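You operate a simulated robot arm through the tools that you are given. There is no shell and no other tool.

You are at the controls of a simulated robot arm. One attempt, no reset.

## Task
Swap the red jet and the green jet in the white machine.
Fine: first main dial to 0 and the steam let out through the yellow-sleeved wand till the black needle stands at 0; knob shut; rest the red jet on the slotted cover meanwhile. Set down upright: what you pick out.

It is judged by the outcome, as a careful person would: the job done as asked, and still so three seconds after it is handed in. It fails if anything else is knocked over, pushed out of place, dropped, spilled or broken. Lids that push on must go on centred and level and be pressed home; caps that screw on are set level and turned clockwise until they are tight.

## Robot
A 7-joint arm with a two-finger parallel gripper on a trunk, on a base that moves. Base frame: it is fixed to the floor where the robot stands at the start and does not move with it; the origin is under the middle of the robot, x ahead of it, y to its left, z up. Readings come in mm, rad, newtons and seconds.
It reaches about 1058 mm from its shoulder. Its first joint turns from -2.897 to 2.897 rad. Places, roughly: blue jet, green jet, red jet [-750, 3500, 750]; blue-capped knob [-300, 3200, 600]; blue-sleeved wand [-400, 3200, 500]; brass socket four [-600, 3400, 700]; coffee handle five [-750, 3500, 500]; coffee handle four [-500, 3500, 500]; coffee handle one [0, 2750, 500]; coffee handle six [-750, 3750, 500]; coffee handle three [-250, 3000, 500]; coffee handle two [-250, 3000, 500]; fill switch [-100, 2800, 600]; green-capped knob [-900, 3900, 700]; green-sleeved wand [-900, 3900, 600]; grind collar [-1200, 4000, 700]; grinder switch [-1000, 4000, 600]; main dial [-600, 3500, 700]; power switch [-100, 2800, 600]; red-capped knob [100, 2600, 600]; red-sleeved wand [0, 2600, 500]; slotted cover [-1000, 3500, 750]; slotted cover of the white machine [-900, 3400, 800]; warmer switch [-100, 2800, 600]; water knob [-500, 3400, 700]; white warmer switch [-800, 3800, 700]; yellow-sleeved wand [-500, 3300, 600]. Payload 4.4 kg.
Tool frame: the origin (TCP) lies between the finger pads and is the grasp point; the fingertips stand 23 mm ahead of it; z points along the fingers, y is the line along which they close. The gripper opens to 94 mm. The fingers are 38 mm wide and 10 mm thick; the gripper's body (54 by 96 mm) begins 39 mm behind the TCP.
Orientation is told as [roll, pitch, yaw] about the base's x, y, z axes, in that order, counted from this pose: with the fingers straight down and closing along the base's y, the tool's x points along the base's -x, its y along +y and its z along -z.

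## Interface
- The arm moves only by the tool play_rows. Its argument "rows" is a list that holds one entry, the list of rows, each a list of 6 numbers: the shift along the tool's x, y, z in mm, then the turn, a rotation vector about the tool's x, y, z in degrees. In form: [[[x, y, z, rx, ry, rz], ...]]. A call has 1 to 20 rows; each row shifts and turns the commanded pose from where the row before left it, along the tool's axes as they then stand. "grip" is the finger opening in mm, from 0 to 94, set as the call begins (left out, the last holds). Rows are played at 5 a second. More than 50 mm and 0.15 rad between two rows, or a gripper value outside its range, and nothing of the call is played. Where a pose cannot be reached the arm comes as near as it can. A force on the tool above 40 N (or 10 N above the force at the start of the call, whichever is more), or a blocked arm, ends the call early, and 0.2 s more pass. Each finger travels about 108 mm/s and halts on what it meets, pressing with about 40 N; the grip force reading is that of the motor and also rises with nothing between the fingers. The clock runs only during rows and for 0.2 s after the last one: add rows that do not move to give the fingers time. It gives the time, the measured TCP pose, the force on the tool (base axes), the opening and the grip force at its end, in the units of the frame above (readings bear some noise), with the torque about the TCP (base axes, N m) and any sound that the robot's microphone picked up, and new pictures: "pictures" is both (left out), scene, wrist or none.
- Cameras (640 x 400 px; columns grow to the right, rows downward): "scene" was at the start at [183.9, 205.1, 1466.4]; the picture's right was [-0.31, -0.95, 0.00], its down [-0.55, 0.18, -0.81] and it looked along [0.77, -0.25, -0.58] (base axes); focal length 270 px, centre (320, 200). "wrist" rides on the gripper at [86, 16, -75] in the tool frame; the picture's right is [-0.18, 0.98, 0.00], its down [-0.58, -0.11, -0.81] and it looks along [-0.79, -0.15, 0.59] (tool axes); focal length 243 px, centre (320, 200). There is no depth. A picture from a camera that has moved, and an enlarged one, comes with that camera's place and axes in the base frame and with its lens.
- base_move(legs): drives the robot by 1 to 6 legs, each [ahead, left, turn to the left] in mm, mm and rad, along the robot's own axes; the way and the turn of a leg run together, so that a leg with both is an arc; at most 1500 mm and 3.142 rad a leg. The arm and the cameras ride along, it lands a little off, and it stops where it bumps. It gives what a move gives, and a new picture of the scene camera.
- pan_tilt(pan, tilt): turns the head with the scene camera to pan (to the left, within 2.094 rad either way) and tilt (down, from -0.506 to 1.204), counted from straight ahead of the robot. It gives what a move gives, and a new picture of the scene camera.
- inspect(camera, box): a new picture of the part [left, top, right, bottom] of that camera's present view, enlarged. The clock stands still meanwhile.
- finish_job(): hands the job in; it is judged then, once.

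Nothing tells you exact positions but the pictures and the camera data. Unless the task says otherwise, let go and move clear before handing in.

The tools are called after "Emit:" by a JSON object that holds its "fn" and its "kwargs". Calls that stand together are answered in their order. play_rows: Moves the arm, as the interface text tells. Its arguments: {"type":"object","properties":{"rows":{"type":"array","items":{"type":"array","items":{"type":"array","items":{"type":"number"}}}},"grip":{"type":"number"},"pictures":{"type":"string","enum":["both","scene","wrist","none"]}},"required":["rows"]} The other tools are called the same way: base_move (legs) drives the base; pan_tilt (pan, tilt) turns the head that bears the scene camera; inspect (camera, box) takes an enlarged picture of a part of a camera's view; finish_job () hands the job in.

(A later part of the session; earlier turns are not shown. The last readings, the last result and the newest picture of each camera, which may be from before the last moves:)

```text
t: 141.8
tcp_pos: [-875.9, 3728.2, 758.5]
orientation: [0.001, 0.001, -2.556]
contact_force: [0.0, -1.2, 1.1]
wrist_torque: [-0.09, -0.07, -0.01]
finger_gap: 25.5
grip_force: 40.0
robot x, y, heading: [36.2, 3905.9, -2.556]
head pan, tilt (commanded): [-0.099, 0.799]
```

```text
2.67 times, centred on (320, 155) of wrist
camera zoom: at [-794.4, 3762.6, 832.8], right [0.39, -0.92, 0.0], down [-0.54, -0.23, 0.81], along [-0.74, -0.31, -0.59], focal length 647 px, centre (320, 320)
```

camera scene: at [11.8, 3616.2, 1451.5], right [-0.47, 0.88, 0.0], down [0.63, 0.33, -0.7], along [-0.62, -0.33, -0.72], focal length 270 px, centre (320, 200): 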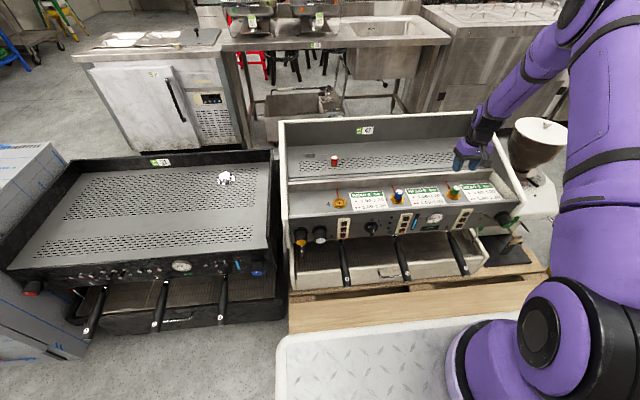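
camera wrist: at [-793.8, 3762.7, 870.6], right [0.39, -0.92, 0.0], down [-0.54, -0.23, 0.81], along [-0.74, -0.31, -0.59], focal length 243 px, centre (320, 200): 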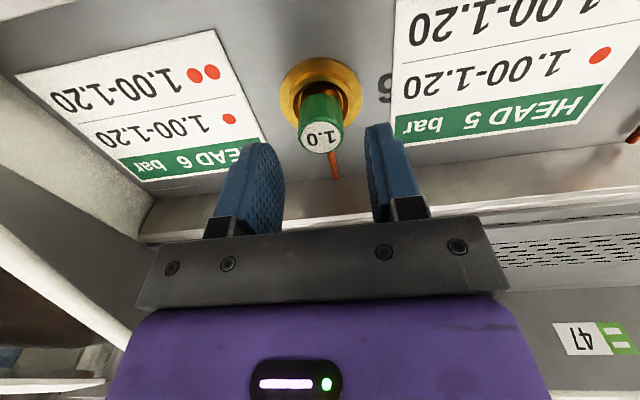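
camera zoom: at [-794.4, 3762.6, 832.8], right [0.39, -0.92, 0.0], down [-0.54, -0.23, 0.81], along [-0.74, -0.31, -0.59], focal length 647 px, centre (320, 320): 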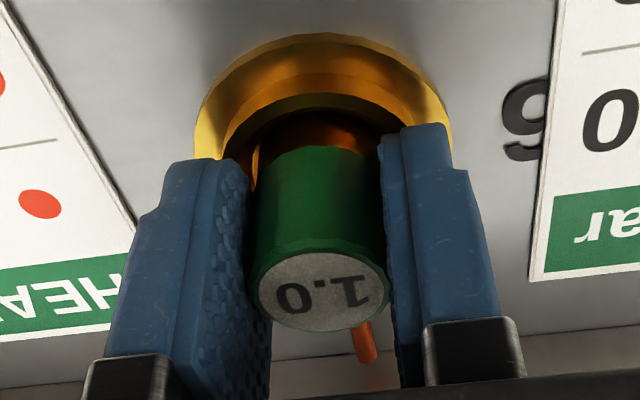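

Green gripped the same way. I'll lift slowly.

Emit:
{"fn": "play_rows", "kwargs": {"rows": [[[0, 0, -1, 0, 0, 0], [0, 0, -1.5, 0, 0, 0], [0, 0, -1.5, 0, 0, 0], [0, 0, -2, 0, 0, 0], [0, 0, -2, 0, 0, 0], [0, 0, -2, 0, 0, 0], [0, 0, -2, 0, 0, 0], [0, 0, -2, 0, 0, 0], [0, 0, -2, 0, 0, 0], [0, 0, -2, 0, 0, 0], [0, 0, -2, 0, 0, 0], [0, 0, -2, 0, 0, 0], [0, 0, -2, 0, 0, 0], [0, 0, -2, 0, 0, 0], [0, 0, -2, 0, 0, 0], [0, 0, -2, 0, 0, 0], [0, 0, -1, 0, 0, 0], [0, 0, 0, 0, 0, 0]]], "pictures": "wrist"}}

Emit:
{"fn": "inspect", "kwargs": {"camera": "wrist", "box": [220, 80, 420, 230]}}

```text
t: 145.6
tcp_pos: [-877.5, 3727.2, 790.5]
orientation: [-0.002, 0.0, -2.558]
contact_force: [-0.5, 0.1, -4.5]
wrist_torque: [0.0, -0.01, -0.02]
finger_gap: 25.5
grip_force: 40.0
robot x, y, heading: [37.2, 3902.9, -2.555]
head pan, tilt (commanded): [-0.099, 0.799]
camera wrist: at [-794.6, 3761.9, 863.5], right [0.39, -0.92, 0.0], down [-0.54, -0.23, 0.81], along [-0.74, -0.31, -0.59], focal length 243 px, centre (320, 200)
```

wrist: 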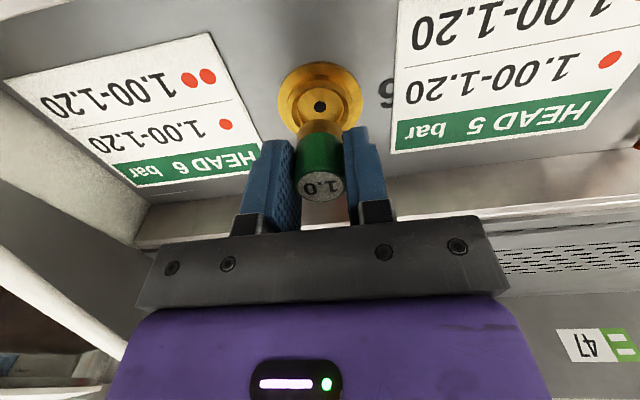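

```text
2.67 times, centred on (320, 155) of wrist
camera zoom: at [-794.6, 3761.9, 863.5], right [0.39, -0.92, 0.0], down [-0.54, -0.23, 0.81], along [-0.74, -0.31, -0.59], focal length 647 px, centre (320, 320)
```

zoom: 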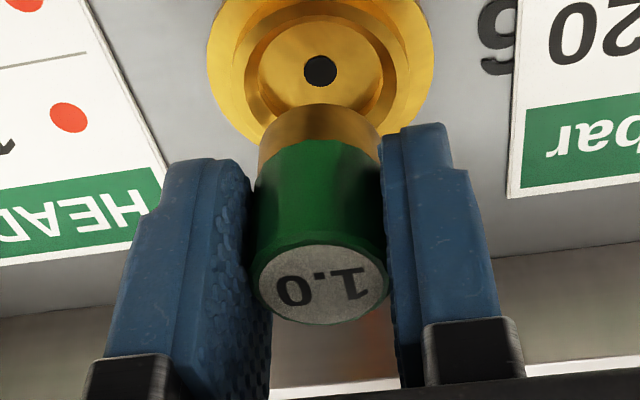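

Green is out cleanly. I'll raise it 40 mm and carry it left over the blue jet toward the empty red socket, gently.

Emit:
{"fn": "play_rows", "kwargs": {"rows": [[[0, 0, -2, 0, 0, 0], [0, 0, -3, 0, 0, 0], [0, 0, -4, 0, 0, 0], [0, 0, -5, 0, 0, 0], [0, 0, -5, 0, 0, 0], [0, 0, -5, 0, 0, 0], [0, 0, -5, 0, 0, 0], [0, 0, -5, 0, 0, 0], [0, 0, -4, 0, 0, 0], [0, 1, -3, 0, 0, 0], [0, 2, -2, 0, 0, 0], [0, 4, 0, 0, 0, 0], [0, 6, 0, 0, 0, 0], [0, 8, 0, 0, 0, 0], [0, 10, 0, 0, 0, 0], [0, 10, 0, 0, 0, 0], [0, 10, 0, 0, 0, 0], [0, 9, 0, 0, 0, 0], [0, 6, 0, 0, 0, 0], [0, 3, 0, 0, 0, 0]]], "pictures": "wrist"}}

Emit:
{"fn": "play_rows", "kwargs": {"rows": [[[0, 2, 0, 0, 0, 0], [0, 5, 0, 0, 0, 0], [0, 8, 0, 0, 0, 0], [0, 10, 0, 0, 0, 0], [0, 12, 0, 0, 0, 0], [0, 12, 0, 0, 0, 0], [0, 12, 0, 0, 0, 0], [0, 12, 0, 0, 0, 0], [0, 12, 0, 0, 0, 0], [0, 12, 0, 0, 0, 0], [0, 12, 0, 0, 0, 0], [0, 12, 0, 0, 0, 0], [0, 12, 0, 0, 0, 0], [0, 12, 0, 0, 0, 0], [0, 12, 0, 0, 0, 0], [0, 12, 0, 0, 0, 0], [0, 10, 0, 0, 0, 0], [0, 8, 0, 0, 0, 0], [0, 5, 0, 0, 0, 0], [0, 2, 0, 0, 0, 0]]], "pictures": "wrist"}}

```text
t: 149.8
tcp_pos: [-837.8, 3669.6, 832.2]
orientation: [-0.002, 0.001, -2.556]
contact_force: [1.0, 0.2, -6.3]
wrist_torque: [0.0, -0.01, 0.01]
finger_gap: 25.8
grip_force: 39.6
robot x, y, heading: [36.4, 3904.8, -2.556]
head pan, tilt (commanded): [-0.099, 0.799]
camera wrist: at [-756.5, 3703.7, 906.5], right [0.39, -0.92, 0.0], down [-0.54, -0.23, 0.81], along [-0.74, -0.31, -0.59], focal length 243 px, centre (320, 200)
```

wrist: 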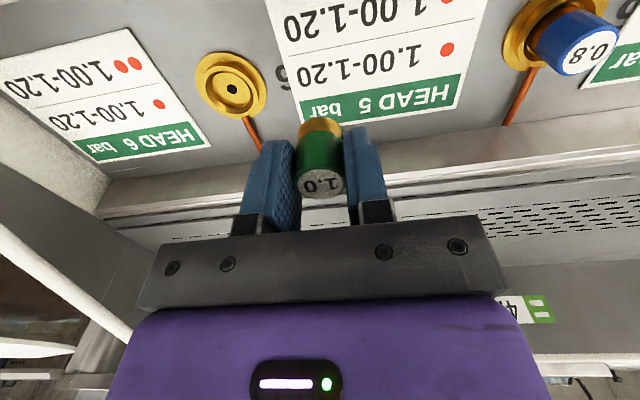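

```text
t: 154.0
tcp_pos: [-729.6, 3508.9, 832.9]
orientation: [-0.002, -0.002, -2.557]
contact_force: [-0.1, 0.2, -5.5]
wrist_torque: [-0.05, 0.01, 0.01]
finger_gap: 25.6
grip_force: 39.7
robot x, y, heading: [39.1, 3909.3, -2.557]
head pan, tilt (commanded): [-0.099, 0.799]
camera wrist: at [-648.3, 3543.6, 905.8], right [0.39, -0.92, 0.0], down [-0.54, -0.23, 0.81], along [-0.74, -0.31, -0.59], focal length 243 px, centre (320, 200)
```

wrist: 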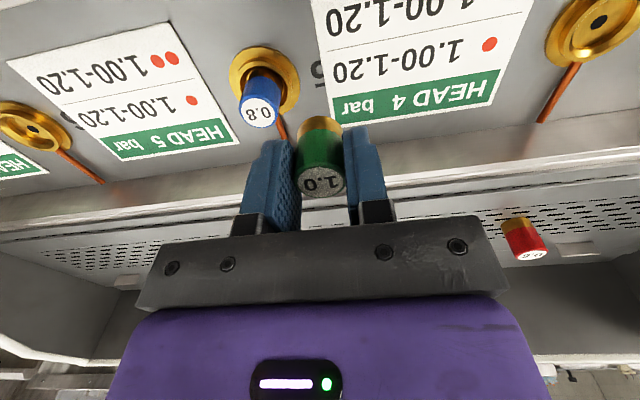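

Halfway; the jet is holding well. On to the red socket.

Emit:
{"fn": "play_rows", "kwargs": {"rows": [[[0, 2, 0, 0, 0, 0], [0, 5, 0, 0, 0, 0], [0, 8, 0, 0, 0, 0], [0, 10, 0, 0, 0, 0], [0, 12, 0, 0, 0, 0], [0, 12, 0, 0, 0, 0], [0, 12, 0, 0, 0, 0], [0, 12, 0, 0, 0, 0], [0, 12, 0, 0, 0, 0], [0, 12, 0, 0, 0, 0], [0, 12, 0, 0, 0, 0], [0, 12, 0, 0, 0, 0], [0, 12, 0, 0, 0, 0], [0, 11, 0, 0, 0, 0], [0, 11, 0, 0, 0, 0], [0, 9, 0, 0, 0, 0], [0, 6.5, 0, 0, 0, 0], [0, 4, 0, 0, 0, 0], [0, 2, 0, 0, 0, 0], [0, 0, 0, 0, 0, 0]]], "pictures": "wrist"}}

Emit:
{"fn": "inspect", "kwargs": {"camera": "wrist", "box": [220, 30, 420, 230]}}

```text
t: 158.2
tcp_pos: [-633.2, 3360.7, 832.6]
orientation: [-0.001, 0.0, -2.558]
contact_force: [-0.3, 0.1, -6.4]
wrist_torque: [-0.03, 0.01, 0.02]
finger_gap: 25.2
grip_force: 40.1
robot x, y, heading: [38.4, 3909.6, -2.555]
head pan, tilt (commanded): [-0.099, 0.799]
camera wrist: at [-551.5, 3395.2, 905.9], right [0.39, -0.92, 0.0], down [-0.54, -0.23, 0.81], along [-0.74, -0.31, -0.59], focal length 243 px, centre (320, 200)
```

wrist: 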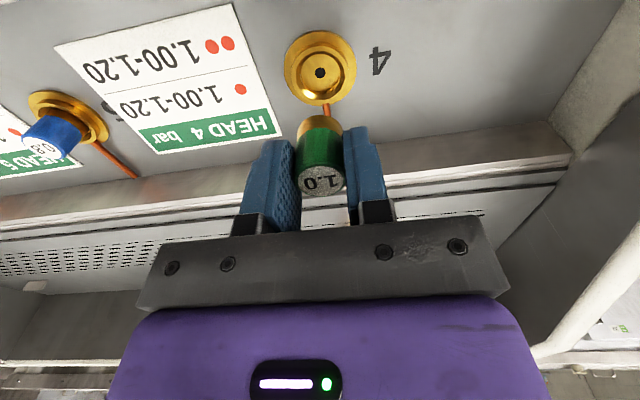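

```text
2.00 times, centred on (320, 130) of wrist
camera zoom: at [-551.5, 3395.2, 905.9], right [0.39, -0.92, 0.0], down [-0.54, -0.23, 0.81], along [-0.74, -0.31, -0.59], focal length 485 px, centre (320, 340)
```

zoom: 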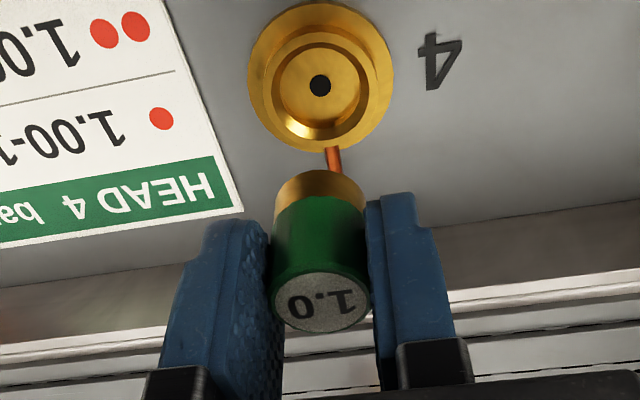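

The empty socket 4 is right beneath. I'll shift 1.3 mm toward me and lower to just above it.

Emit:
{"fn": "play_rows", "kwargs": {"rows": [[[1.3, -0.3, 2, 0, 0, 0], [0, 0, 4, 0, 0, 0], [0, 0, 6, 0, 0, 0], [0, 0, 7, 0, 0, 0], [0, 0, 7, 0, 0, 0], [0, 0, 7, 0, 0, 0], [0, 0, 6, 0, 0, 0], [0, 0, 5, 0, 0, 0], [0, 0, 4, 0, 0, 0], [0, 0, 2, 0, 0, 0], [0, 0, 0, 0, 0, 0]]], "pictures": "wrist"}}

Emit:
{"fn": "inspect", "kwargs": {"camera": "wrist", "box": [220, 80, 420, 230]}}

Emit:
{"fn": "inspect", "kwargs": {"camera": "scene", "box": [300, 160, 400, 230]}}

```text
t: 160.6
tcp_pos: [-632.5, 3362.1, 781.7]
orientation: [-0.003, 0.0, -2.558]
contact_force: [-0.7, -0.6, -6.6]
wrist_torque: [0.0, -0.02, 0.0]
finger_gap: 25.7
grip_force: 39.7
robot x, y, heading: [37.1, 3907.6, -2.56]
head pan, tilt (commanded): [-0.099, 0.799]
camera wrist: at [-551.2, 3396.4, 855.7], right [0.39, -0.92, 0.0], down [-0.54, -0.23, 0.81], along [-0.74, -0.31, -0.59], focal length 243 px, centre (320, 200)
```

wrist: 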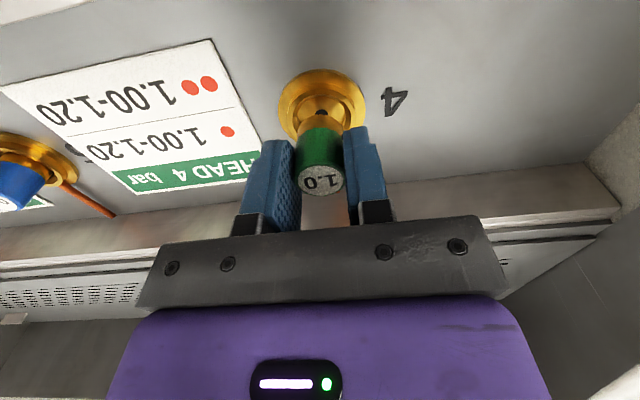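

```text
2.67 times, centred on (320, 155) of wrist
camera zoom: at [-551.2, 3396.4, 855.7], right [0.39, -0.92, 0.0], down [-0.54, -0.23, 0.81], along [-0.74, -0.31, -0.59], focal length 647 px, centre (320, 320)
```

zoom: 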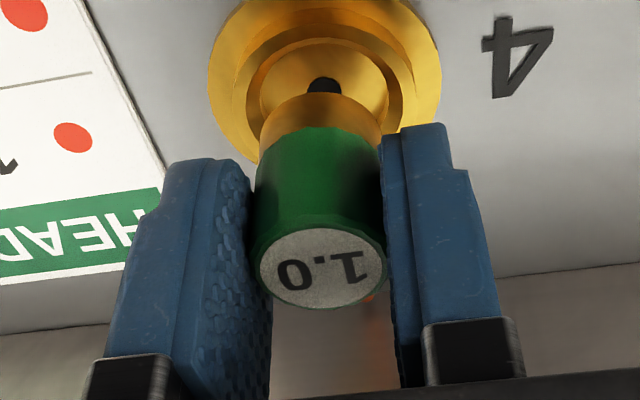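

```text
5.71 times, centred on (350, 195) of scene
camera zoom: at [11.8, 3615.9, 1451.5], right [-0.47, 0.88, 0.0], down [0.63, 0.33, -0.7], along [-0.62, -0.33, -0.72], focal length 1540 px, centre (149, 229)
```

zoom: 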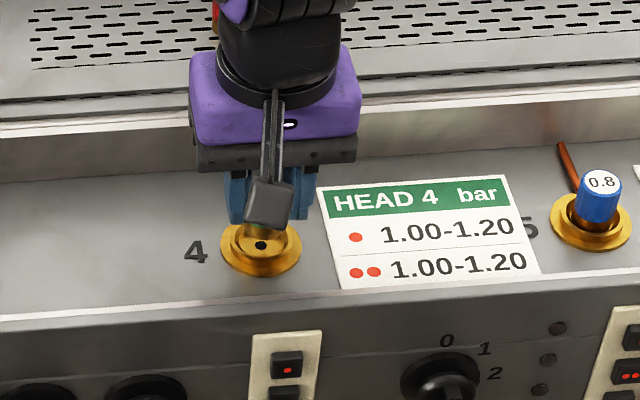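

Lined up over the socket. Lowering slowly into it.

Emit:
{"fn": "play_rows", "kwargs": {"rows": [[[0, 0, 2, 0, 0, 0], [0, 0, 2, 0, 0, 0], [0, 0, 2, 0, 0, 0], [0, 0, 2, 0, 0, 0], [0, 0, 2, 0, 0, 0], [0, 0, 2, 0, 0, 0], [0, 0, 0, 0, 0, 0]]], "pictures": "none"}}

Emit:
{"fn": "inspect", "kwargs": {"camera": "wrist", "box": [220, 80, 420, 230]}}

```text
t: 162.2
tcp_pos: [-632.5, 3362.0, 768.7]
orientation: [-0.001, 0.0, -2.558]
contact_force: [0.0, -0.7, -5.0]
wrist_torque: [0.03, 0.0, -0.03]
finger_gap: 25.5
grip_force: 39.8
robot x, y, heading: [37.6, 3909.8, -2.553]
head pan, tilt (commanded): [-0.099, 0.799]
```

```text
2.67 times, centred on (320, 155) of wrist
camera zoom: at [-550.5, 3396.4, 844.3], right [0.39, -0.92, 0.0], down [-0.54, -0.23, 0.81], along [-0.74, -0.31, -0.59], focal length 647 px, centre (320, 320)
```

zoom: 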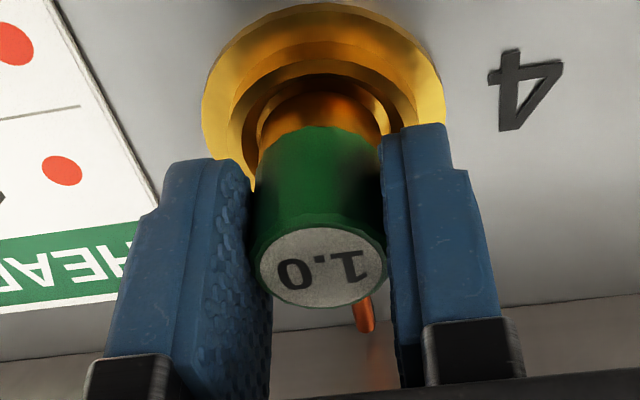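

Emit:
{"fn": "play_rows", "kwargs": {"rows": [[[0, 0, 1, 0, 0, 0], [0, 0, 1, 0, 0, 0], [0, 0, 1, 0, 0, 0], [0, 0, 1, 0, 0, 0], [0, 0, 0, 0, 0, 0]]], "pictures": "none"}}

Emit:
{"fn": "inspect", "kwargs": {"camera": "wrist", "box": [220, 80, 420, 230]}}

```text
t: 163.4
tcp_pos: [-632.0, 3361.0, 764.5]
orientation: [-0.002, 0.001, -2.557]
contact_force: [-0.3, -0.7, -5.5]
wrist_torque: [-0.01, 0.0, -0.02]
finger_gap: 25.5
grip_force: 39.8
robot x, y, heading: [41.8, 3909.9, -2.556]
head pan, tilt (commanded): [-0.099, 0.799]
```

```text
2.67 times, centred on (320, 155) of wrist
camera zoom: at [-550.8, 3395.9, 839.2], right [0.39, -0.92, 0.0], down [-0.54, -0.23, 0.81], along [-0.74, -0.31, -0.59], focal length 647 px, centre (320, 320)
```

zoom: 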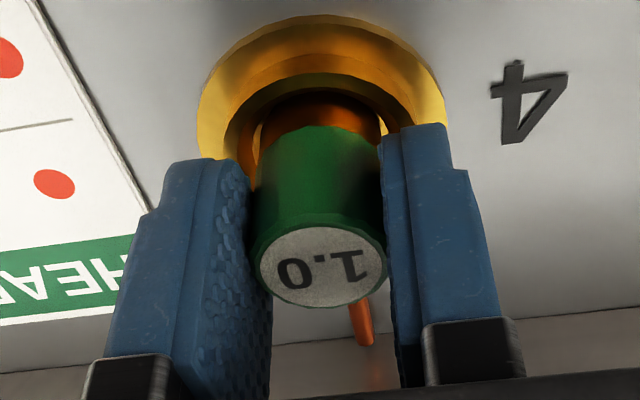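

Emit:
{"fn": "play_rows", "kwargs": {"rows": [[[0, 0, 1, 0, 0, 0], [0, 0, 1, 0, 0, 0], [0, 0, 0, 0, 0, 0]]], "pictures": "none"}}

```text
t: 164.2
tcp_pos: [-633.9, 3362.3, 763.7]
orientation: [-0.002, -0.003, -2.558]
contact_force: [0.5, 1.1, 8.2]
wrist_torque: [-0.03, -0.16, 0.04]
finger_gap: 25.6
grip_force: 40.6
robot x, y, heading: [37.3, 3906.7, -2.555]
head pan, tilt (commanded): [-0.099, 0.799]
```

It has touched the socket floor. One more millimetre of press to be sure it's home, then ease and release.

Emit:
{"fn": "play_rows", "kwargs": {"rows": [[[0, 0, 0.8, 0, 0, 0], [0, 0, 0, 0, 0, 0], [0, 0, 0, 0, 0, 0]]], "pictures": "none"}}

Emit:
{"fn": "play_rows", "kwargs": {"rows": [[[0, 0, -0.8, 0, 0, 0], [0, 0, -0.6, 0, 0, 0], [0, 0, 0, 0, 0, 0]]], "pictures": "none"}}

```text
t: 165.0
tcp_pos: [-632.6, 3361.9, 763.8]
orientation: [-0.002, -0.003, -2.558]
contact_force: [-1.1, 0.9, 22.0]
wrist_torque: [-0.1, -0.21, -0.01]
finger_gap: 25.5
grip_force: 40.1
robot x, y, heading: [37.4, 3908.5, -2.56]
head pan, tilt (commanded): [-0.099, 0.799]
```

```text
t: 165.8
tcp_pos: [-632.4, 3360.9, 763.3]
orientation: [-0.002, 0.003, -2.558]
contact_force: [-1.9, -3.0, 3.8]
wrist_torque: [-0.21, 0.03, -0.04]
finger_gap: 25.4
grip_force: 40.2
robot x, y, heading: [41.1, 3907.5, -2.557]
head pan, tilt (commanded): [-0.099, 0.799]
```

Seated and nearly unloaded. Now I'll open and look.

Emit:
{"fn": "play_rows", "kwargs": {"rows": [[[0, 0, 0, 0, 0, 0], [0, 0, 0, 0, 0, 0], [0, 0, 0, 0, 0, 0]]], "grip": 42, "pictures": "none"}}

Emit:
{"fn": "play_rows", "kwargs": {"rows": [[[0, 0, -2, 0, 0, 0], [0, 0, -6, 0, 0, 0], [0, 0, -12, 0, 0, 0], [0, 0, -16, 0, 0, 0], [0, 0, 0, 0, 0, 0]]], "pictures": "wrist"}}

Emit:
{"fn": "inspect", "kwargs": {"camera": "wrist", "box": [220, 60, 420, 210]}}

```text
t: 166.6
tcp_pos: [-633.9, 3361.4, 764.2]
orientation: [-0.002, 0.0, -2.557]
contact_force: [0.4, 0.9, -1.0]
wrist_torque: [-0.06, -0.01, 0.02]
finger_gap: 41.9
grip_force: 0.0
robot x, y, heading: [34.2, 3904.9, -2.554]
head pan, tilt (commanded): [-0.099, 0.799]
```

```text
t: 167.8
tcp_pos: [-632.3, 3360.8, 801.1]
orientation: [-0.001, 0.002, -2.557]
contact_force: [0.1, 0.1, 0.0]
wrist_torque: [-0.03, 0.0, -0.03]
finger_gap: 42.0
grip_force: 0.1
robot x, y, heading: [35.3, 3907.3, -2.558]
head pan, tilt (commanded): [-0.099, 0.799]
camera wrist: at [-550.2, 3395.8, 874.8], right [0.39, -0.92, 0.0], down [-0.54, -0.23, 0.81], along [-0.74, -0.31, -0.59], focal length 243 px, centre (320, 200)
```

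wrist: 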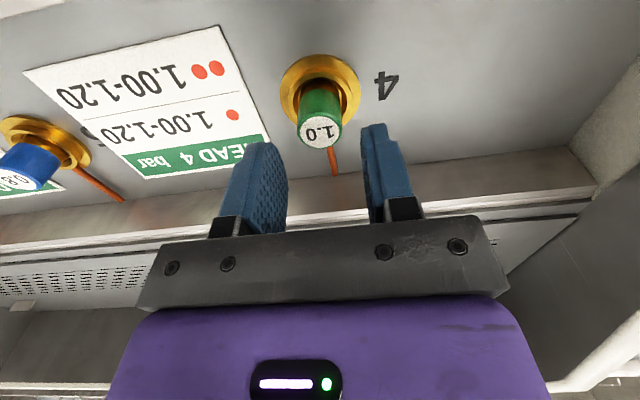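

```text
2.67 times, centred on (320, 135) of wrist
camera zoom: at [-550.2, 3395.8, 874.8], right [0.39, -0.92, 0.0], down [-0.54, -0.23, 0.81], along [-0.74, -0.31, -0.59], focal length 647 px, centre (320, 373)
```

zoom: 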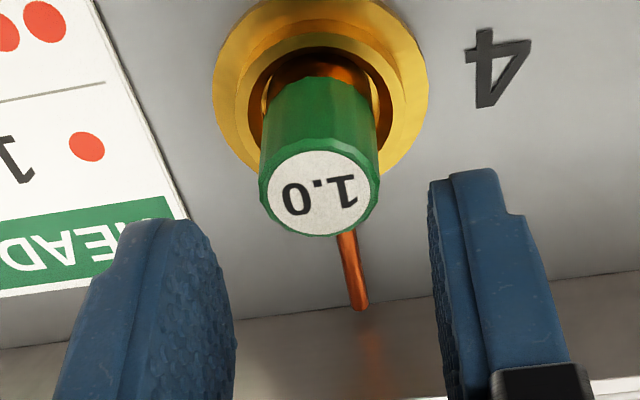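

Green is home in socket 4. Now I'll go back up and over the red jet on the cover.

Emit:
{"fn": "play_rows", "kwargs": {"rows": [[[0, 0, -25, 0, 0, 0], [0, 0, -30, 0, 0, 0], [0, 0, -15, 0, 0, 0], [-30, 0, 0, 0, 0, 0], [-40, 0, 0, 0, 0, 0], [-40, 0, 0, 0, 0, 0], [-35, 0, 0, 0, 0, 0], [-20, 0, 0, 0, 0, 0], [0, 0, 0, 0, 0, 0]]], "grip": 46, "pictures": "wrist"}}

Emit:
{"fn": "inspect", "kwargs": {"camera": "wrist", "box": [220, 60, 420, 210]}}

```text
t: 169.8
tcp_pos: [-771.7, 3269.9, 872.1]
orientation: [-0.003, 0.0, -2.556]
contact_force: [0.0, -0.5, -0.9]
wrist_torque: [0.0, -0.01, 0.04]
finger_gap: 46.2
grip_force: 0.0
robot x, y, heading: [38.0, 3907.2, -2.555]
head pan, tilt (commanded): [-0.099, 0.799]
camera wrist: at [-689.4, 3305.7, 946.3], right [0.39, -0.92, 0.0], down [-0.54, -0.23, 0.81], along [-0.74, -0.31, -0.59], focal length 243 px, centre (320, 200)
```

wrist: 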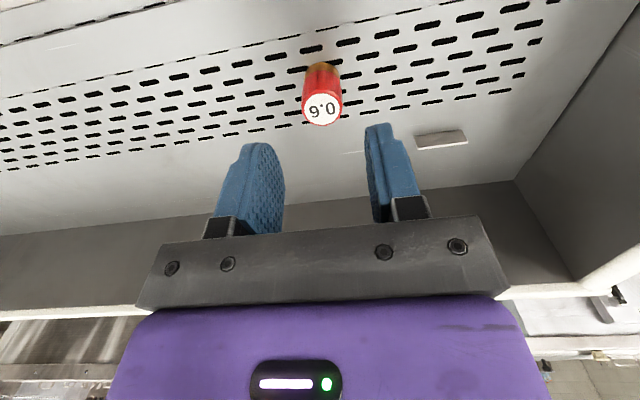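

```text
2.67 times, centred on (320, 135) of wrist
camera zoom: at [-689.4, 3305.7, 946.3], right [0.39, -0.92, 0.0], down [-0.54, -0.23, 0.81], along [-0.74, -0.31, -0.59], focal length 647 px, centre (320, 373)
```

zoom: 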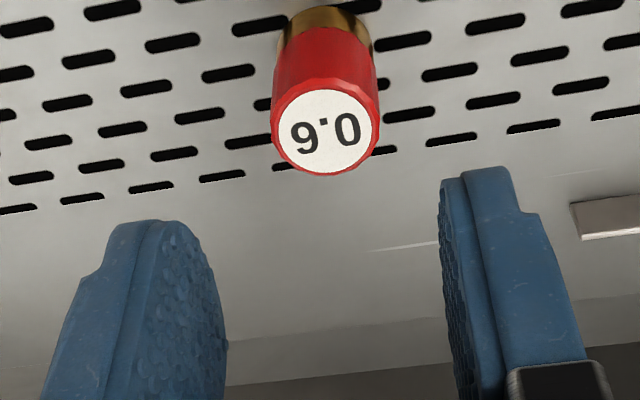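

The red jet stands where I left it. I'll centre on it and lower to grip it deep.

Emit:
{"fn": "play_rows", "kwargs": {"rows": [[[-1.3, 1.1, 15, 0, 0, 0], [0, 0, 20, 0, 0, 0], [0, 0, 15, 0, 0, 0], [0, 0, 10, 0, 0, 0], [0, 0, 5, 0, 0, 0], [0, 0, 0, 0, 0, 0]]], "pictures": "none"}}

Emit:
{"fn": "inspect", "kwargs": {"camera": "wrist", "box": [220, 80, 420, 230]}}

```text
t: 171.2
tcp_pos: [-770.9, 3268.6, 805.9]
orientation: [-0.002, -0.001, -2.556]
contact_force: [0.2, 0.2, 0.2]
wrist_torque: [0.02, 0.0, -0.05]
finger_gap: 45.9
grip_force: 0.0
robot x, y, heading: [33.5, 3906.0, -2.554]
head pan, tilt (commanded): [-0.099, 0.799]
```

```text
2.67 times, centred on (320, 155) of wrist
camera zoom: at [-688.7, 3303.7, 879.8], right [0.39, -0.92, 0.0], down [-0.54, -0.23, 0.81], along [-0.74, -0.31, -0.59], focal length 647 px, centre (320, 320)
```

zoom: 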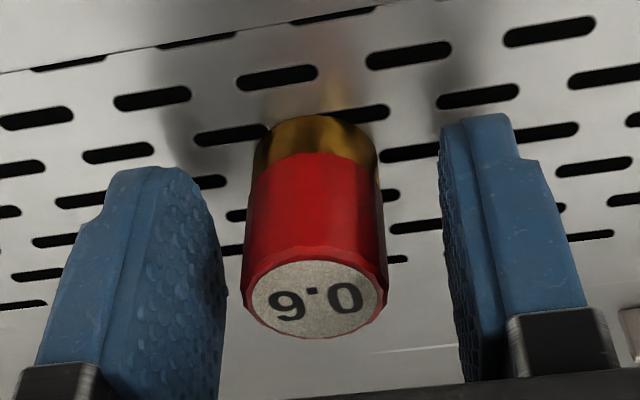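

Centred well, fingertips just above the cover. Closing.

Emit:
{"fn": "play_rows", "kwargs": {"rows": [[[-0.5, -0.7, 0, 0, 0, 0], [0, 0, 0, 0, 0, 0], [0, 0, 0, 0, 0, 0], [0, 0, 0, 0, 0, 0]]], "grip": 12, "pictures": "none"}}

Emit:
{"fn": "play_rows", "kwargs": {"rows": [[[0, 0, -1, 0, 0, 0], [0, 0, -1.5, 0, 0, 0], [0, 0, -2, 0, 0, 0], [0, 0, -3, 0, 0, 0], [0, 0, -4, 0, 0, 0], [0, 0, -5, 0, 0, 0], [0, 0, -6, 0, 0, 0], [0, 0, -6, 0, 0, 0], [0, 0, -6, 0, 0, 0], [0, 0, -6, 0, 0, 0], [0, 0, -5, 0, 0, 0], [0, 0, -3, 0, 0, 0], [0, 0, -1.5, 0, 0, 0], [0, 0, 0, 0, 0, 0]]], "pictures": "wrist"}}

Emit:
{"fn": "inspect", "kwargs": {"camera": "wrist", "box": [220, 80, 420, 230]}}

```text
t: 172.2
tcp_pos: [-770.5, 3269.5, 804.8]
orientation: [-0.003, -0.001, -2.558]
contact_force: [3.2, 0.9, 1.0]
wrist_torque: [-0.06, -0.09, 0.01]
finger_gap: 25.4
grip_force: 40.2
robot x, y, heading: [36.1, 3907.7, -2.555]
head pan, tilt (commanded): [-0.099, 0.799]
```

```text
t: 175.2
tcp_pos: [-771.8, 3268.6, 854.3]
orientation: [-0.002, 0.0, -2.555]
contact_force: [0.3, 0.2, -6.1]
wrist_torque: [-0.02, 0.01, -0.02]
finger_gap: 25.5
grip_force: 39.8
robot x, y, heading: [38.1, 3904.1, -2.559]
head pan, tilt (commanded): [-0.099, 0.799]
camera wrist: at [-689.5, 3303.7, 929.7], right [0.39, -0.92, 0.0], down [-0.54, -0.23, 0.81], along [-0.74, -0.31, -0.59], focal length 243 px, centre (320, 200)
```

wrist: 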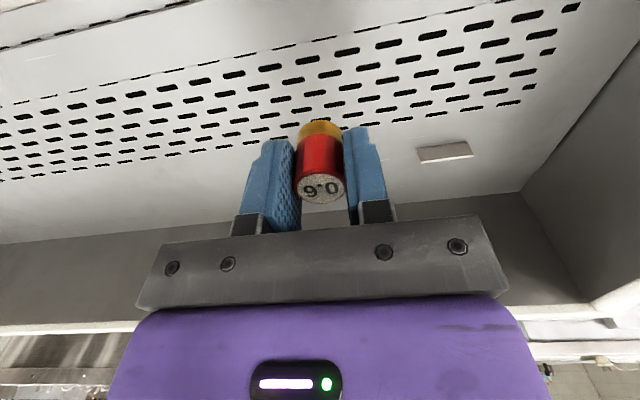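

```text
2.67 times, centred on (320, 155) of wrist
camera zoom: at [-689.5, 3303.7, 929.7], right [0.39, -0.92, 0.0], down [-0.54, -0.23, 0.81], along [-0.74, -0.31, -0.59], focal length 647 px, centre (320, 320)
```

zoom: 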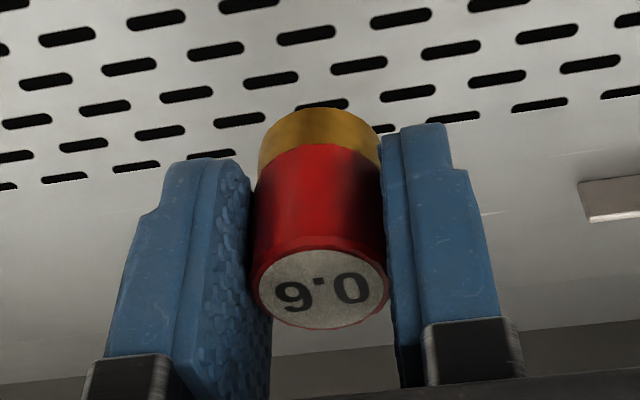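

Red lifted securely. I'll carry it diagonally over to the empty socket 6, gently.

Emit:
{"fn": "play_rows", "kwargs": {"rows": [[[0.7, -1.9, 0, 0, 0, 0], [1.8, -4.7, 0, 0, 0, 0], [2.8, -7.5, 0, 0, 0, 0], [3.55, -9.3, 0, 0, 0, 0], [4.26, -11.2, 0, 0, 0, 0], [4.26, -11.2, 0, 0, 0, 0], [4.26, -11.2, 0, 0, 0, 0], [4.26, -11.2, 0, 0, 0, 0], [4.26, -11.2, 0, 0, 0, 0], [4.26, -11.2, 0, 0, 0, 0], [4.26, -11.2, 0, 0, 0, 0], [4.26, -11.2, 0, 0, 0, 0], [4.26, -11.2, 0, 0, 0, 0], [4.26, -11.2, 0, 0, 0, 0], [4.26, -11.2, 0, 0, 0, 0], [4.26, -11.2, 0, 0, 0, 0], [3.55, -9.3, 0, 0, 0, 0], [2.8, -7.5, 0, 0, 0, 0], [1.8, -4.7, 0, 0, 0, 0], [0.7, -1.9, 0, 0, 0, 0]]], "pictures": "wrist"}}

Emit:
{"fn": "play_rows", "kwargs": {"rows": [[[0.7, -1.9, 0, 0, 0, 0], [1.8, -4.7, 0, 0, 0, 0], [2.8, -7.5, 0, 0, 0, 0], [3.55, -9.3, 0, 0, 0, 0], [4.26, -11.2, 0, 0, 0, 0], [4.26, -11.2, 0, 0, 0, 0], [4.26, -11.2, 0, 0, 0, 0], [4.26, -11.2, 0, 0, 0, 0], [4.26, -11.2, 0, 0, 0, 0], [4.26, -11.2, 0, 0, 0, 0], [4.26, -11.2, 0, 0, 0, 0], [4.26, -11.2, 0, 0, 0, 0], [4.26, -11.2, 0, 0, 0, 0], [4.26, -11.2, 0, 0, 0, 0], [4.26, -11.2, 0, 0, 0, 0], [4.26, -11.2, 0, 0, 0, 0], [3.55, -9.3, 0, 0, 0, 0], [2.8, -7.5, 0, 0, 0, 0], [1.8, -4.7, 0, 0, 0, 0], [0.7, -1.9, 0, 0, 0, 0]]], "pictures": "wrist"}}

```text
t: 179.4
tcp_pos: [-814.9, 3459.4, 855.2]
orientation: [-0.002, 0.001, -2.556]
contact_force: [-0.7, 0.5, -5.5]
wrist_torque: [0.03, 0.02, -0.03]
finger_gap: 25.2
grip_force: 39.9
robot x, y, heading: [35.7, 3907.8, -2.556]
head pan, tilt (commanded): [-0.099, 0.799]
camera wrist: at [-731.8, 3493.7, 929.5], right [0.39, -0.92, 0.0], down [-0.54, -0.23, 0.81], along [-0.74, -0.31, -0.59], focal length 243 px, centre (320, 200)
```

wrist: 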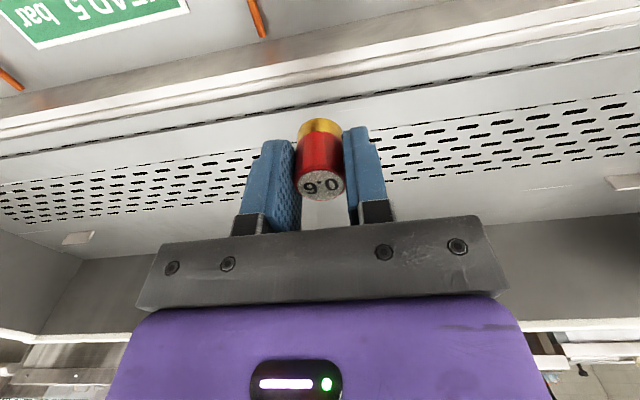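

```text
t: 183.6
tcp_pos: [-856.6, 3646.7, 855.4]
orientation: [-0.002, 0.0, -2.556]
contact_force: [0.7, 0.5, -6.1]
wrist_torque: [0.0, -0.04, 0.02]
finger_gap: 25.3
grip_force: 39.9
robot x, y, heading: [38.7, 3908.4, -2.555]
head pan, tilt (commanded): [-0.099, 0.799]
camera wrist: at [-774.0, 3682.8, 930.2], right [0.39, -0.92, 0.0], down [-0.54, -0.23, 0.81], along [-0.74, -0.31, -0.59], focal length 243 px, centre (320, 200)
```

wrist: 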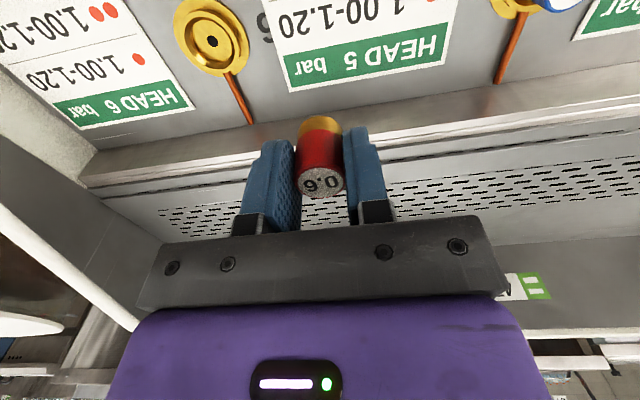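

Almost there; final stretch to socket 6.

Emit:
{"fn": "play_rows", "kwargs": {"rows": [[[0.69, -1.88, 0, 0, 0, 0], [1.73, -4.71, 0, 0, 0, 0], [2.77, -7.53, 0, 0, 0, 0], [3.46, -9.42, 0, 0, 0, 0], [3.81, -10.36, 0, 0, 0, 0], [4.16, -11.3, 0, 0, 0, 0], [3.81, -10.36, 0, 0, 0, 0], [3.46, -9.42, 0, 0, 0, 0], [2.77, -7.53, 0, 0, 0, 0], [1.73, -4.71, 0, 0, 0, 0], [0.69, -1.88, 0, 0, 0, 0], [0, 0, 0, 0, 0, 0]]], "pictures": "wrist"}}

Emit:
{"fn": "inspect", "kwargs": {"camera": "wrist", "box": [220, 30, 420, 230]}}

```text
t: 186.2
tcp_pos: [-875.2, 3730.1, 855.3]
orientation: [-0.002, 0.0, -2.556]
contact_force: [0.4, 0.5, -5.7]
wrist_torque: [-0.03, -0.03, 0.03]
finger_gap: 25.4
grip_force: 39.4
robot x, y, heading: [37.4, 3905.3, -2.556]
head pan, tilt (commanded): [-0.099, 0.799]
camera wrist: at [-793.3, 3764.4, 930.0], right [0.39, -0.92, 0.0], down [-0.54, -0.23, 0.81], along [-0.74, -0.31, -0.59], focal length 243 px, centre (320, 200)
```

wrist: 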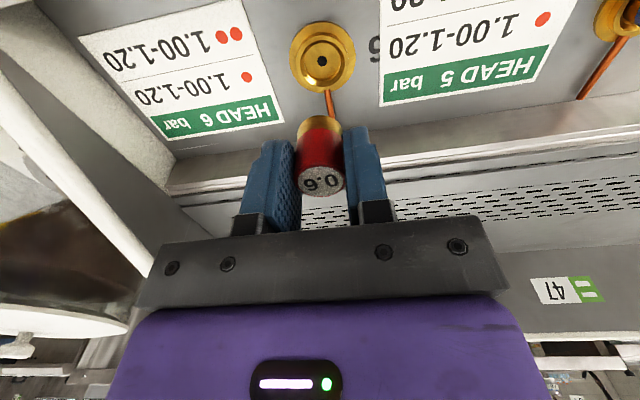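

```text
2.00 times, centred on (320, 130) of wrist
camera zoom: at [-793.3, 3764.4, 930.0], right [0.39, -0.92, 0.0], down [-0.54, -0.23, 0.81], along [-0.74, -0.31, -0.59], focal length 485 px, centre (320, 340)
```

zoom: 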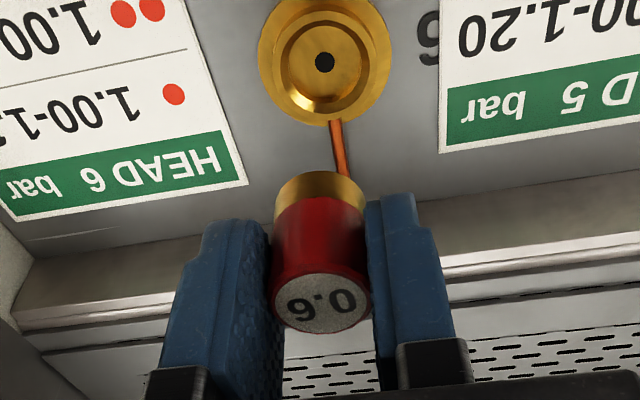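

Over socket 6; I'll correct by 1.5 mm in each direction and lower to just above the socket.

Emit:
{"fn": "play_rows", "kwargs": {"rows": [[[-1.5, 1.6, 2, 0, 0, 0], [0, 0, 4, 0, 0, 0], [0, 0, 6, 0, 0, 0], [0, 0, 7, 0, 0, 0], [0, 0, 8, 0, 0, 0], [0, 0, 8, 0, 0, 0], [0, 0, 8, 0, 0, 0], [0, 0, 8, 0, 0, 0], [0, 0, 7, 0, 0, 0], [0, 0, 6, 0, 0, 0], [0, 0, 4, 0, 0, 0], [0, 0, 2.5, 0, 0, 0], [0, 0, 1.5, 0, 0, 0], [0, 0, 0, 0, 0, 0]]], "pictures": "wrist"}}

Emit:
{"fn": "inspect", "kwargs": {"camera": "wrist", "box": [220, 80, 420, 230]}}

```text
t: 189.2
tcp_pos: [-875.5, 3726.6, 784.3]
orientation: [-0.002, 0.0, -2.557]
contact_force: [-0.5, -0.2, -5.5]
wrist_torque: [-0.01, -0.02, -0.01]
finger_gap: 25.5
grip_force: 40.1
robot x, y, heading: [35.2, 3906.6, -2.557]
head pan, tilt (commanded): [-0.099, 0.799]
camera wrist: at [-794.2, 3762.1, 857.7], right [0.39, -0.92, 0.0], down [-0.54, -0.23, 0.81], along [-0.74, -0.31, -0.59], focal length 243 px, centre (320, 200)
```

wrist: 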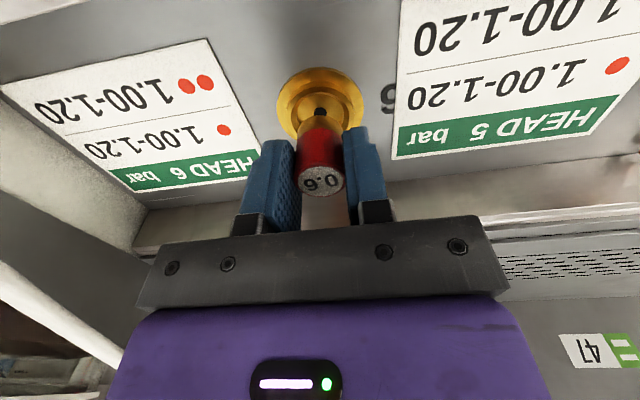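

```text
2.67 times, centred on (320, 155) of wrist
camera zoom: at [-794.2, 3762.1, 857.7], right [0.39, -0.92, 0.0], down [-0.54, -0.23, 0.81], along [-0.74, -0.31, -0.59], focal length 647 px, centre (320, 320)
```

zoom: 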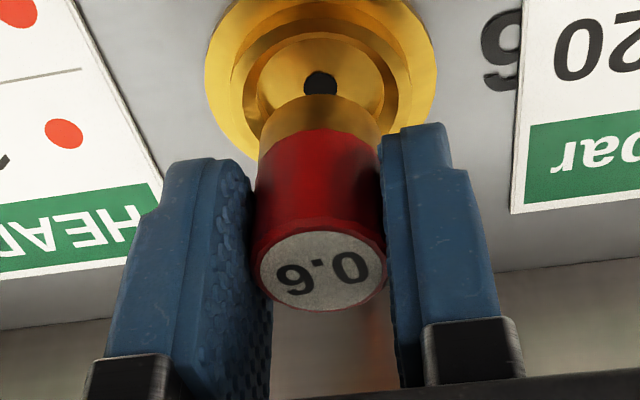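

Aligned with the socket bore. Lowering slowly.

Emit:
{"fn": "play_rows", "kwargs": {"rows": [[[0, 0, 2, 0, 0, 0], [0, 0, 2, 0, 0, 0], [0, 0, 2, 0, 0, 0], [0, 0, 2, 0, 0, 0], [0, 0, 2, 0, 0, 0], [0, 0, 2, 0, 0, 0], [0, 0, 2, 0, 0, 0], [0, 0, 0, 0, 0, 0]]], "pictures": "none"}}

Emit:
{"fn": "inspect", "kwargs": {"camera": "wrist", "box": [220, 80, 420, 230]}}

```text
t: 191.0
tcp_pos: [-876.5, 3728.1, 769.8]
orientation: [-0.002, 0.0, -2.557]
contact_force: [-0.7, -1.0, -5.5]
wrist_torque: [0.01, 0.0, 0.01]
finger_gap: 25.6
grip_force: 40.4
robot x, y, heading: [38.6, 3908.2, -2.559]
head pan, tilt (commanded): [-0.099, 0.799]
```

```text
2.67 times, centred on (320, 155) of wrist
camera zoom: at [-794.3, 3762.3, 843.8], right [0.39, -0.92, 0.0], down [-0.54, -0.23, 0.81], along [-0.74, -0.31, -0.59], focal length 647 px, centre (320, 320)
```

zoom: 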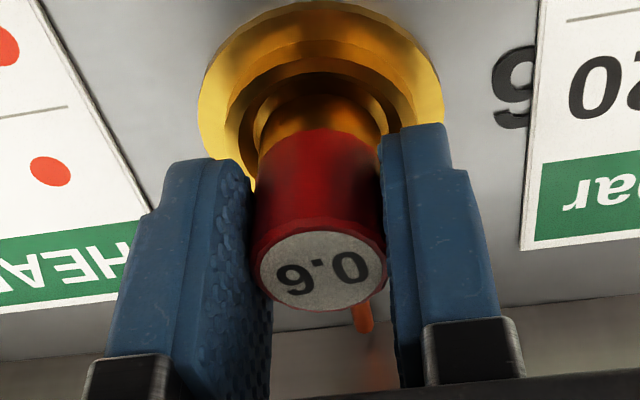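

Emit:
{"fn": "play_rows", "kwargs": {"rows": [[[0, 0, 1, 0, 0, 0], [0, 0, 1, 0, 0, 0], [0, 0, 1, 0, 0, 0], [0, 0, 1, 0, 0, 0], [0, 0, 1, 0, 0, 0], [0, 0, 0, 0, 0, 0]]], "pictures": "none"}}

Emit:
{"fn": "inspect", "kwargs": {"camera": "wrist", "box": [220, 80, 420, 230]}}

```text
t: 192.4
tcp_pos: [-876.1, 3728.6, 764.1]
orientation: [-0.003, 0.001, -2.557]
contact_force: [0.4, 0.6, -6.4]
wrist_torque: [-0.04, -0.02, 0.01]
finger_gap: 25.6
grip_force: 40.3
robot x, y, heading: [34.4, 3910.8, -2.561]
head pan, tilt (commanded): [-0.099, 0.799]
```

```text
2.67 times, centred on (320, 155) of wrist
camera zoom: at [-794.0, 3762.4, 839.4], right [0.39, -0.92, 0.0], down [-0.54, -0.23, 0.81], along [-0.74, -0.31, -0.59], focal length 647 px, centre (320, 320)
```

zoom: 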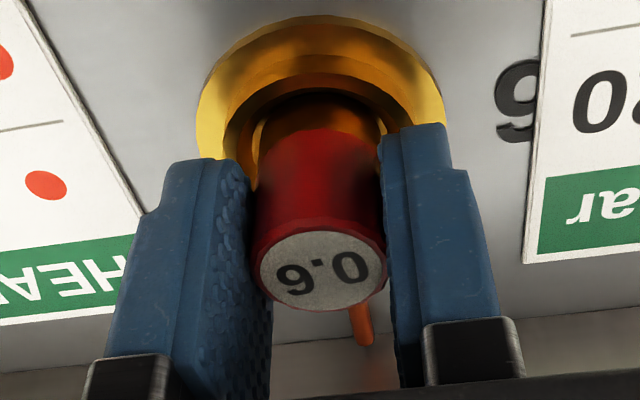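

The jet is entering the socket; a little further until it touches the floor.

Emit:
{"fn": "play_rows", "kwargs": {"rows": [[[0, 0, 1, 0, 0, 0], [0, 0, 1, 0, 0, 0], [0, 0, 0, 0, 0, 0]]], "pictures": "none"}}

```text
t: 193.2
tcp_pos: [-877.8, 3728.0, 764.2]
orientation: [-0.002, -0.001, -2.557]
contact_force: [0.2, 0.7, -2.1]
wrist_torque: [-0.02, -0.06, -0.01]
finger_gap: 25.3
grip_force: 39.9
robot x, y, heading: [35.8, 3909.1, -2.555]
head pan, tilt (commanded): [-0.099, 0.799]
```

Emit:
{"fn": "play_rows", "kwargs": {"rows": [[[0, 0, 0.8, 0, 0, 0], [0, 0, 0.7, 0, 0, 0], [0, 0, 0, 0, 0, 0], [0, 0, 0, 0, 0, 0]]], "pictures": "none"}}

Emit:
{"fn": "inspect", "kwargs": {"camera": "wrist", "box": [220, 80, 420, 230]}}

```text
t: 194.2
tcp_pos: [-876.0, 3727.8, 763.3]
orientation: [-0.004, -0.001, -2.556]
contact_force: [3.5, -0.9, 26.0]
wrist_torque: [-0.13, -0.36, -0.08]
finger_gap: 25.7
grip_force: 39.7
robot x, y, heading: [32.5, 3904.5, -2.552]
head pan, tilt (commanded): [-0.099, 0.799]
```

```text
2.67 times, centred on (320, 155) of wrist
camera zoom: at [-794.5, 3762.4, 837.6], right [0.39, -0.92, 0.0], down [-0.54, -0.23, 0.81], along [-0.74, -0.31, -0.59], focal length 647 px, centre (320, 320)
```

zoom: 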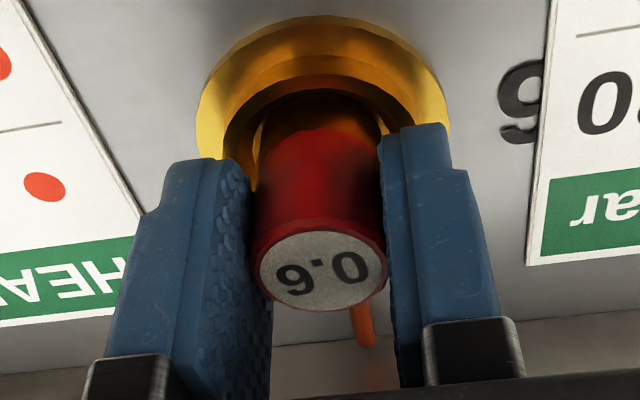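

Pressed home at 26 N. I'll ease off, open, and rise.

Emit:
{"fn": "play_rows", "kwargs": {"rows": [[[0, 0, -0.8, 0, 0, 0], [0, 0, -0.5, 0, 0, 0], [0, 0, 0, 0, 0, 0]]], "pictures": "none"}}

Emit:
{"fn": "play_rows", "kwargs": {"rows": [[[0, 0, 0, 0, 0, 0], [0, 0, 0, 0, 0, 0], [0, 0, 0, 0, 0, 0]]], "grip": 42, "pictures": "none"}}

Emit:
{"fn": "play_rows", "kwargs": {"rows": [[[0, 0, -2, 0, 0, 0], [0, 0, -6, 0, 0, 0], [0, 0, -12, 0, 0, 0], [0, 0, -16, 0, 0, 0], [0, 0, 0, 0, 0, 0]]], "pictures": "wrist"}}

Emit:
{"fn": "inspect", "kwargs": {"camera": "wrist", "box": [220, 60, 420, 210]}}

```text
t: 195.0
tcp_pos: [-875.5, 3727.5, 763.5]
orientation: [-0.001, 0.001, -2.557]
contact_force: [-6.4, -1.1, 11.6]
wrist_torque: [-0.09, 0.18, -0.04]
finger_gap: 25.3
grip_force: 39.8
robot x, y, heading: [39.2, 3912.0, -2.557]
head pan, tilt (commanded): [-0.099, 0.799]
```

```text
t: 195.8
tcp_pos: [-876.5, 3728.4, 764.0]
orientation: [-0.001, 0.0, -2.557]
contact_force: [0.0, 0.4, 0.3]
wrist_torque: [-0.03, 0.01, 0.0]
finger_gap: 42.0
grip_force: 0.1
robot x, y, heading: [37.5, 3906.3, -2.557]
head pan, tilt (commanded): [-0.099, 0.799]
```

```text
t: 197.0
tcp_pos: [-876.9, 3728.4, 799.1]
orientation: [-0.002, -0.001, -2.556]
contact_force: [0.0, 0.6, -0.5]
wrist_torque: [0.02, -0.03, 0.05]
finger_gap: 41.8
grip_force: 0.0
robot x, y, heading: [36.0, 3908.3, -2.555]
head pan, tilt (commanded): [-0.099, 0.799]
camera wrist: at [-794.4, 3762.4, 873.7], right [0.39, -0.92, 0.0], down [-0.54, -0.23, 0.81], along [-0.74, -0.31, -0.59], focal length 243 px, centre (320, 200)
```

wrist: 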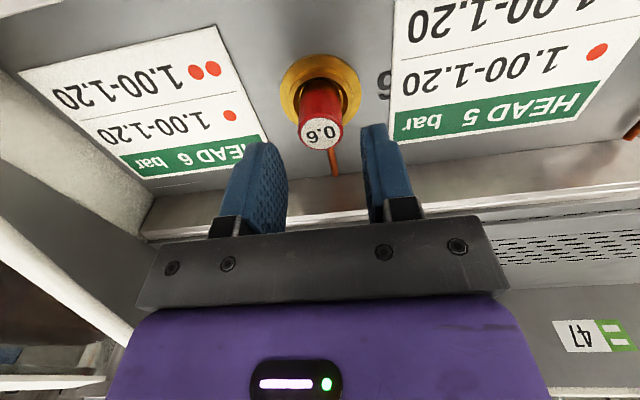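

```text
2.67 times, centred on (320, 135) of wrist
camera zoom: at [-794.4, 3762.4, 873.7], right [0.39, -0.92, 0.0], down [-0.54, -0.23, 0.81], along [-0.74, -0.31, -0.59], focal length 647 px, centre (320, 373)
```

zoom: 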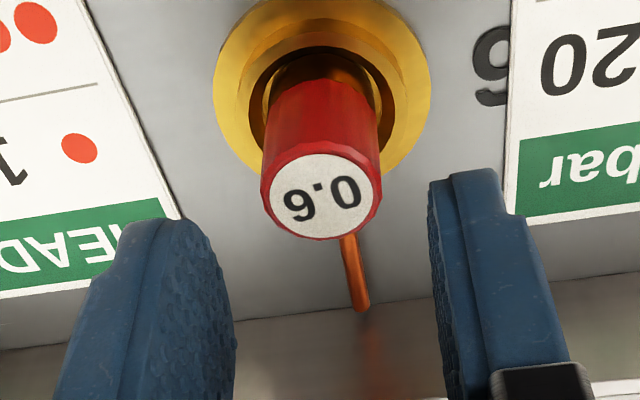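

Both jets are swapped. I'll raise the hand and draw it back clear, then check everything.

Emit:
{"fn": "play_rows", "kwargs": {"rows": [[[0, 0, -30, 0, 0, 0], [0, 0, -40, 0, 0, 0], [0, 0, -25, 0, 0, 0], [40, 0, 0, 0, 0, 0], [45, 0, 0, 0, 0, 0], [45, 0, 0, 0, 0, 0], [45, 20, -10, 0, 0, 0], [30, 30, -20, 0, 0, 0], [0, 0, 0, 0, 0, 0]]], "grip": 60}}

Emit:
{"fn": "inspect", "kwargs": {"camera": "scene", "box": [285, 165, 405, 250]}}

Emit:
{"fn": "inspect", "kwargs": {"camera": "wrist", "box": [0, 40, 640, 280]}}

```text
refused: row 7 steps farther than a row can; nothing moved
```

```text
4.71 times, centred on (345, 208) of scene
camera zoom: at [11.8, 3616.1, 1451.5], right [-0.47, 0.88, 0.0], down [0.63, 0.33, -0.7], along [-0.62, -0.33, -0.72], focal length 1269 px, centre (202, 165)
```

zoom: 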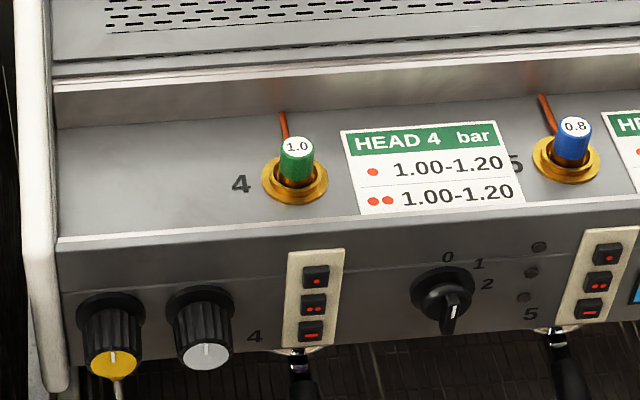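

```text
1.00 times, centred on (320, 160) of wrist (not enlarged: the box is as wide or as high as the picture)
camera zoom: at [-794.4, 3762.4, 873.7], right [0.39, -0.92, 0.0], down [-0.54, -0.23, 0.81], along [-0.74, -0.31, -0.59], focal length 243 px, centre (320, 240)
```

zoom: 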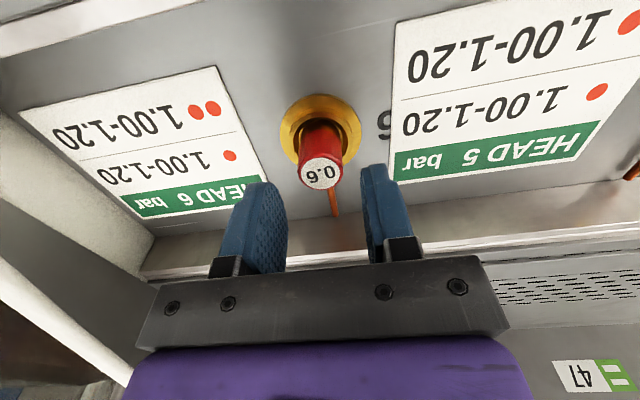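

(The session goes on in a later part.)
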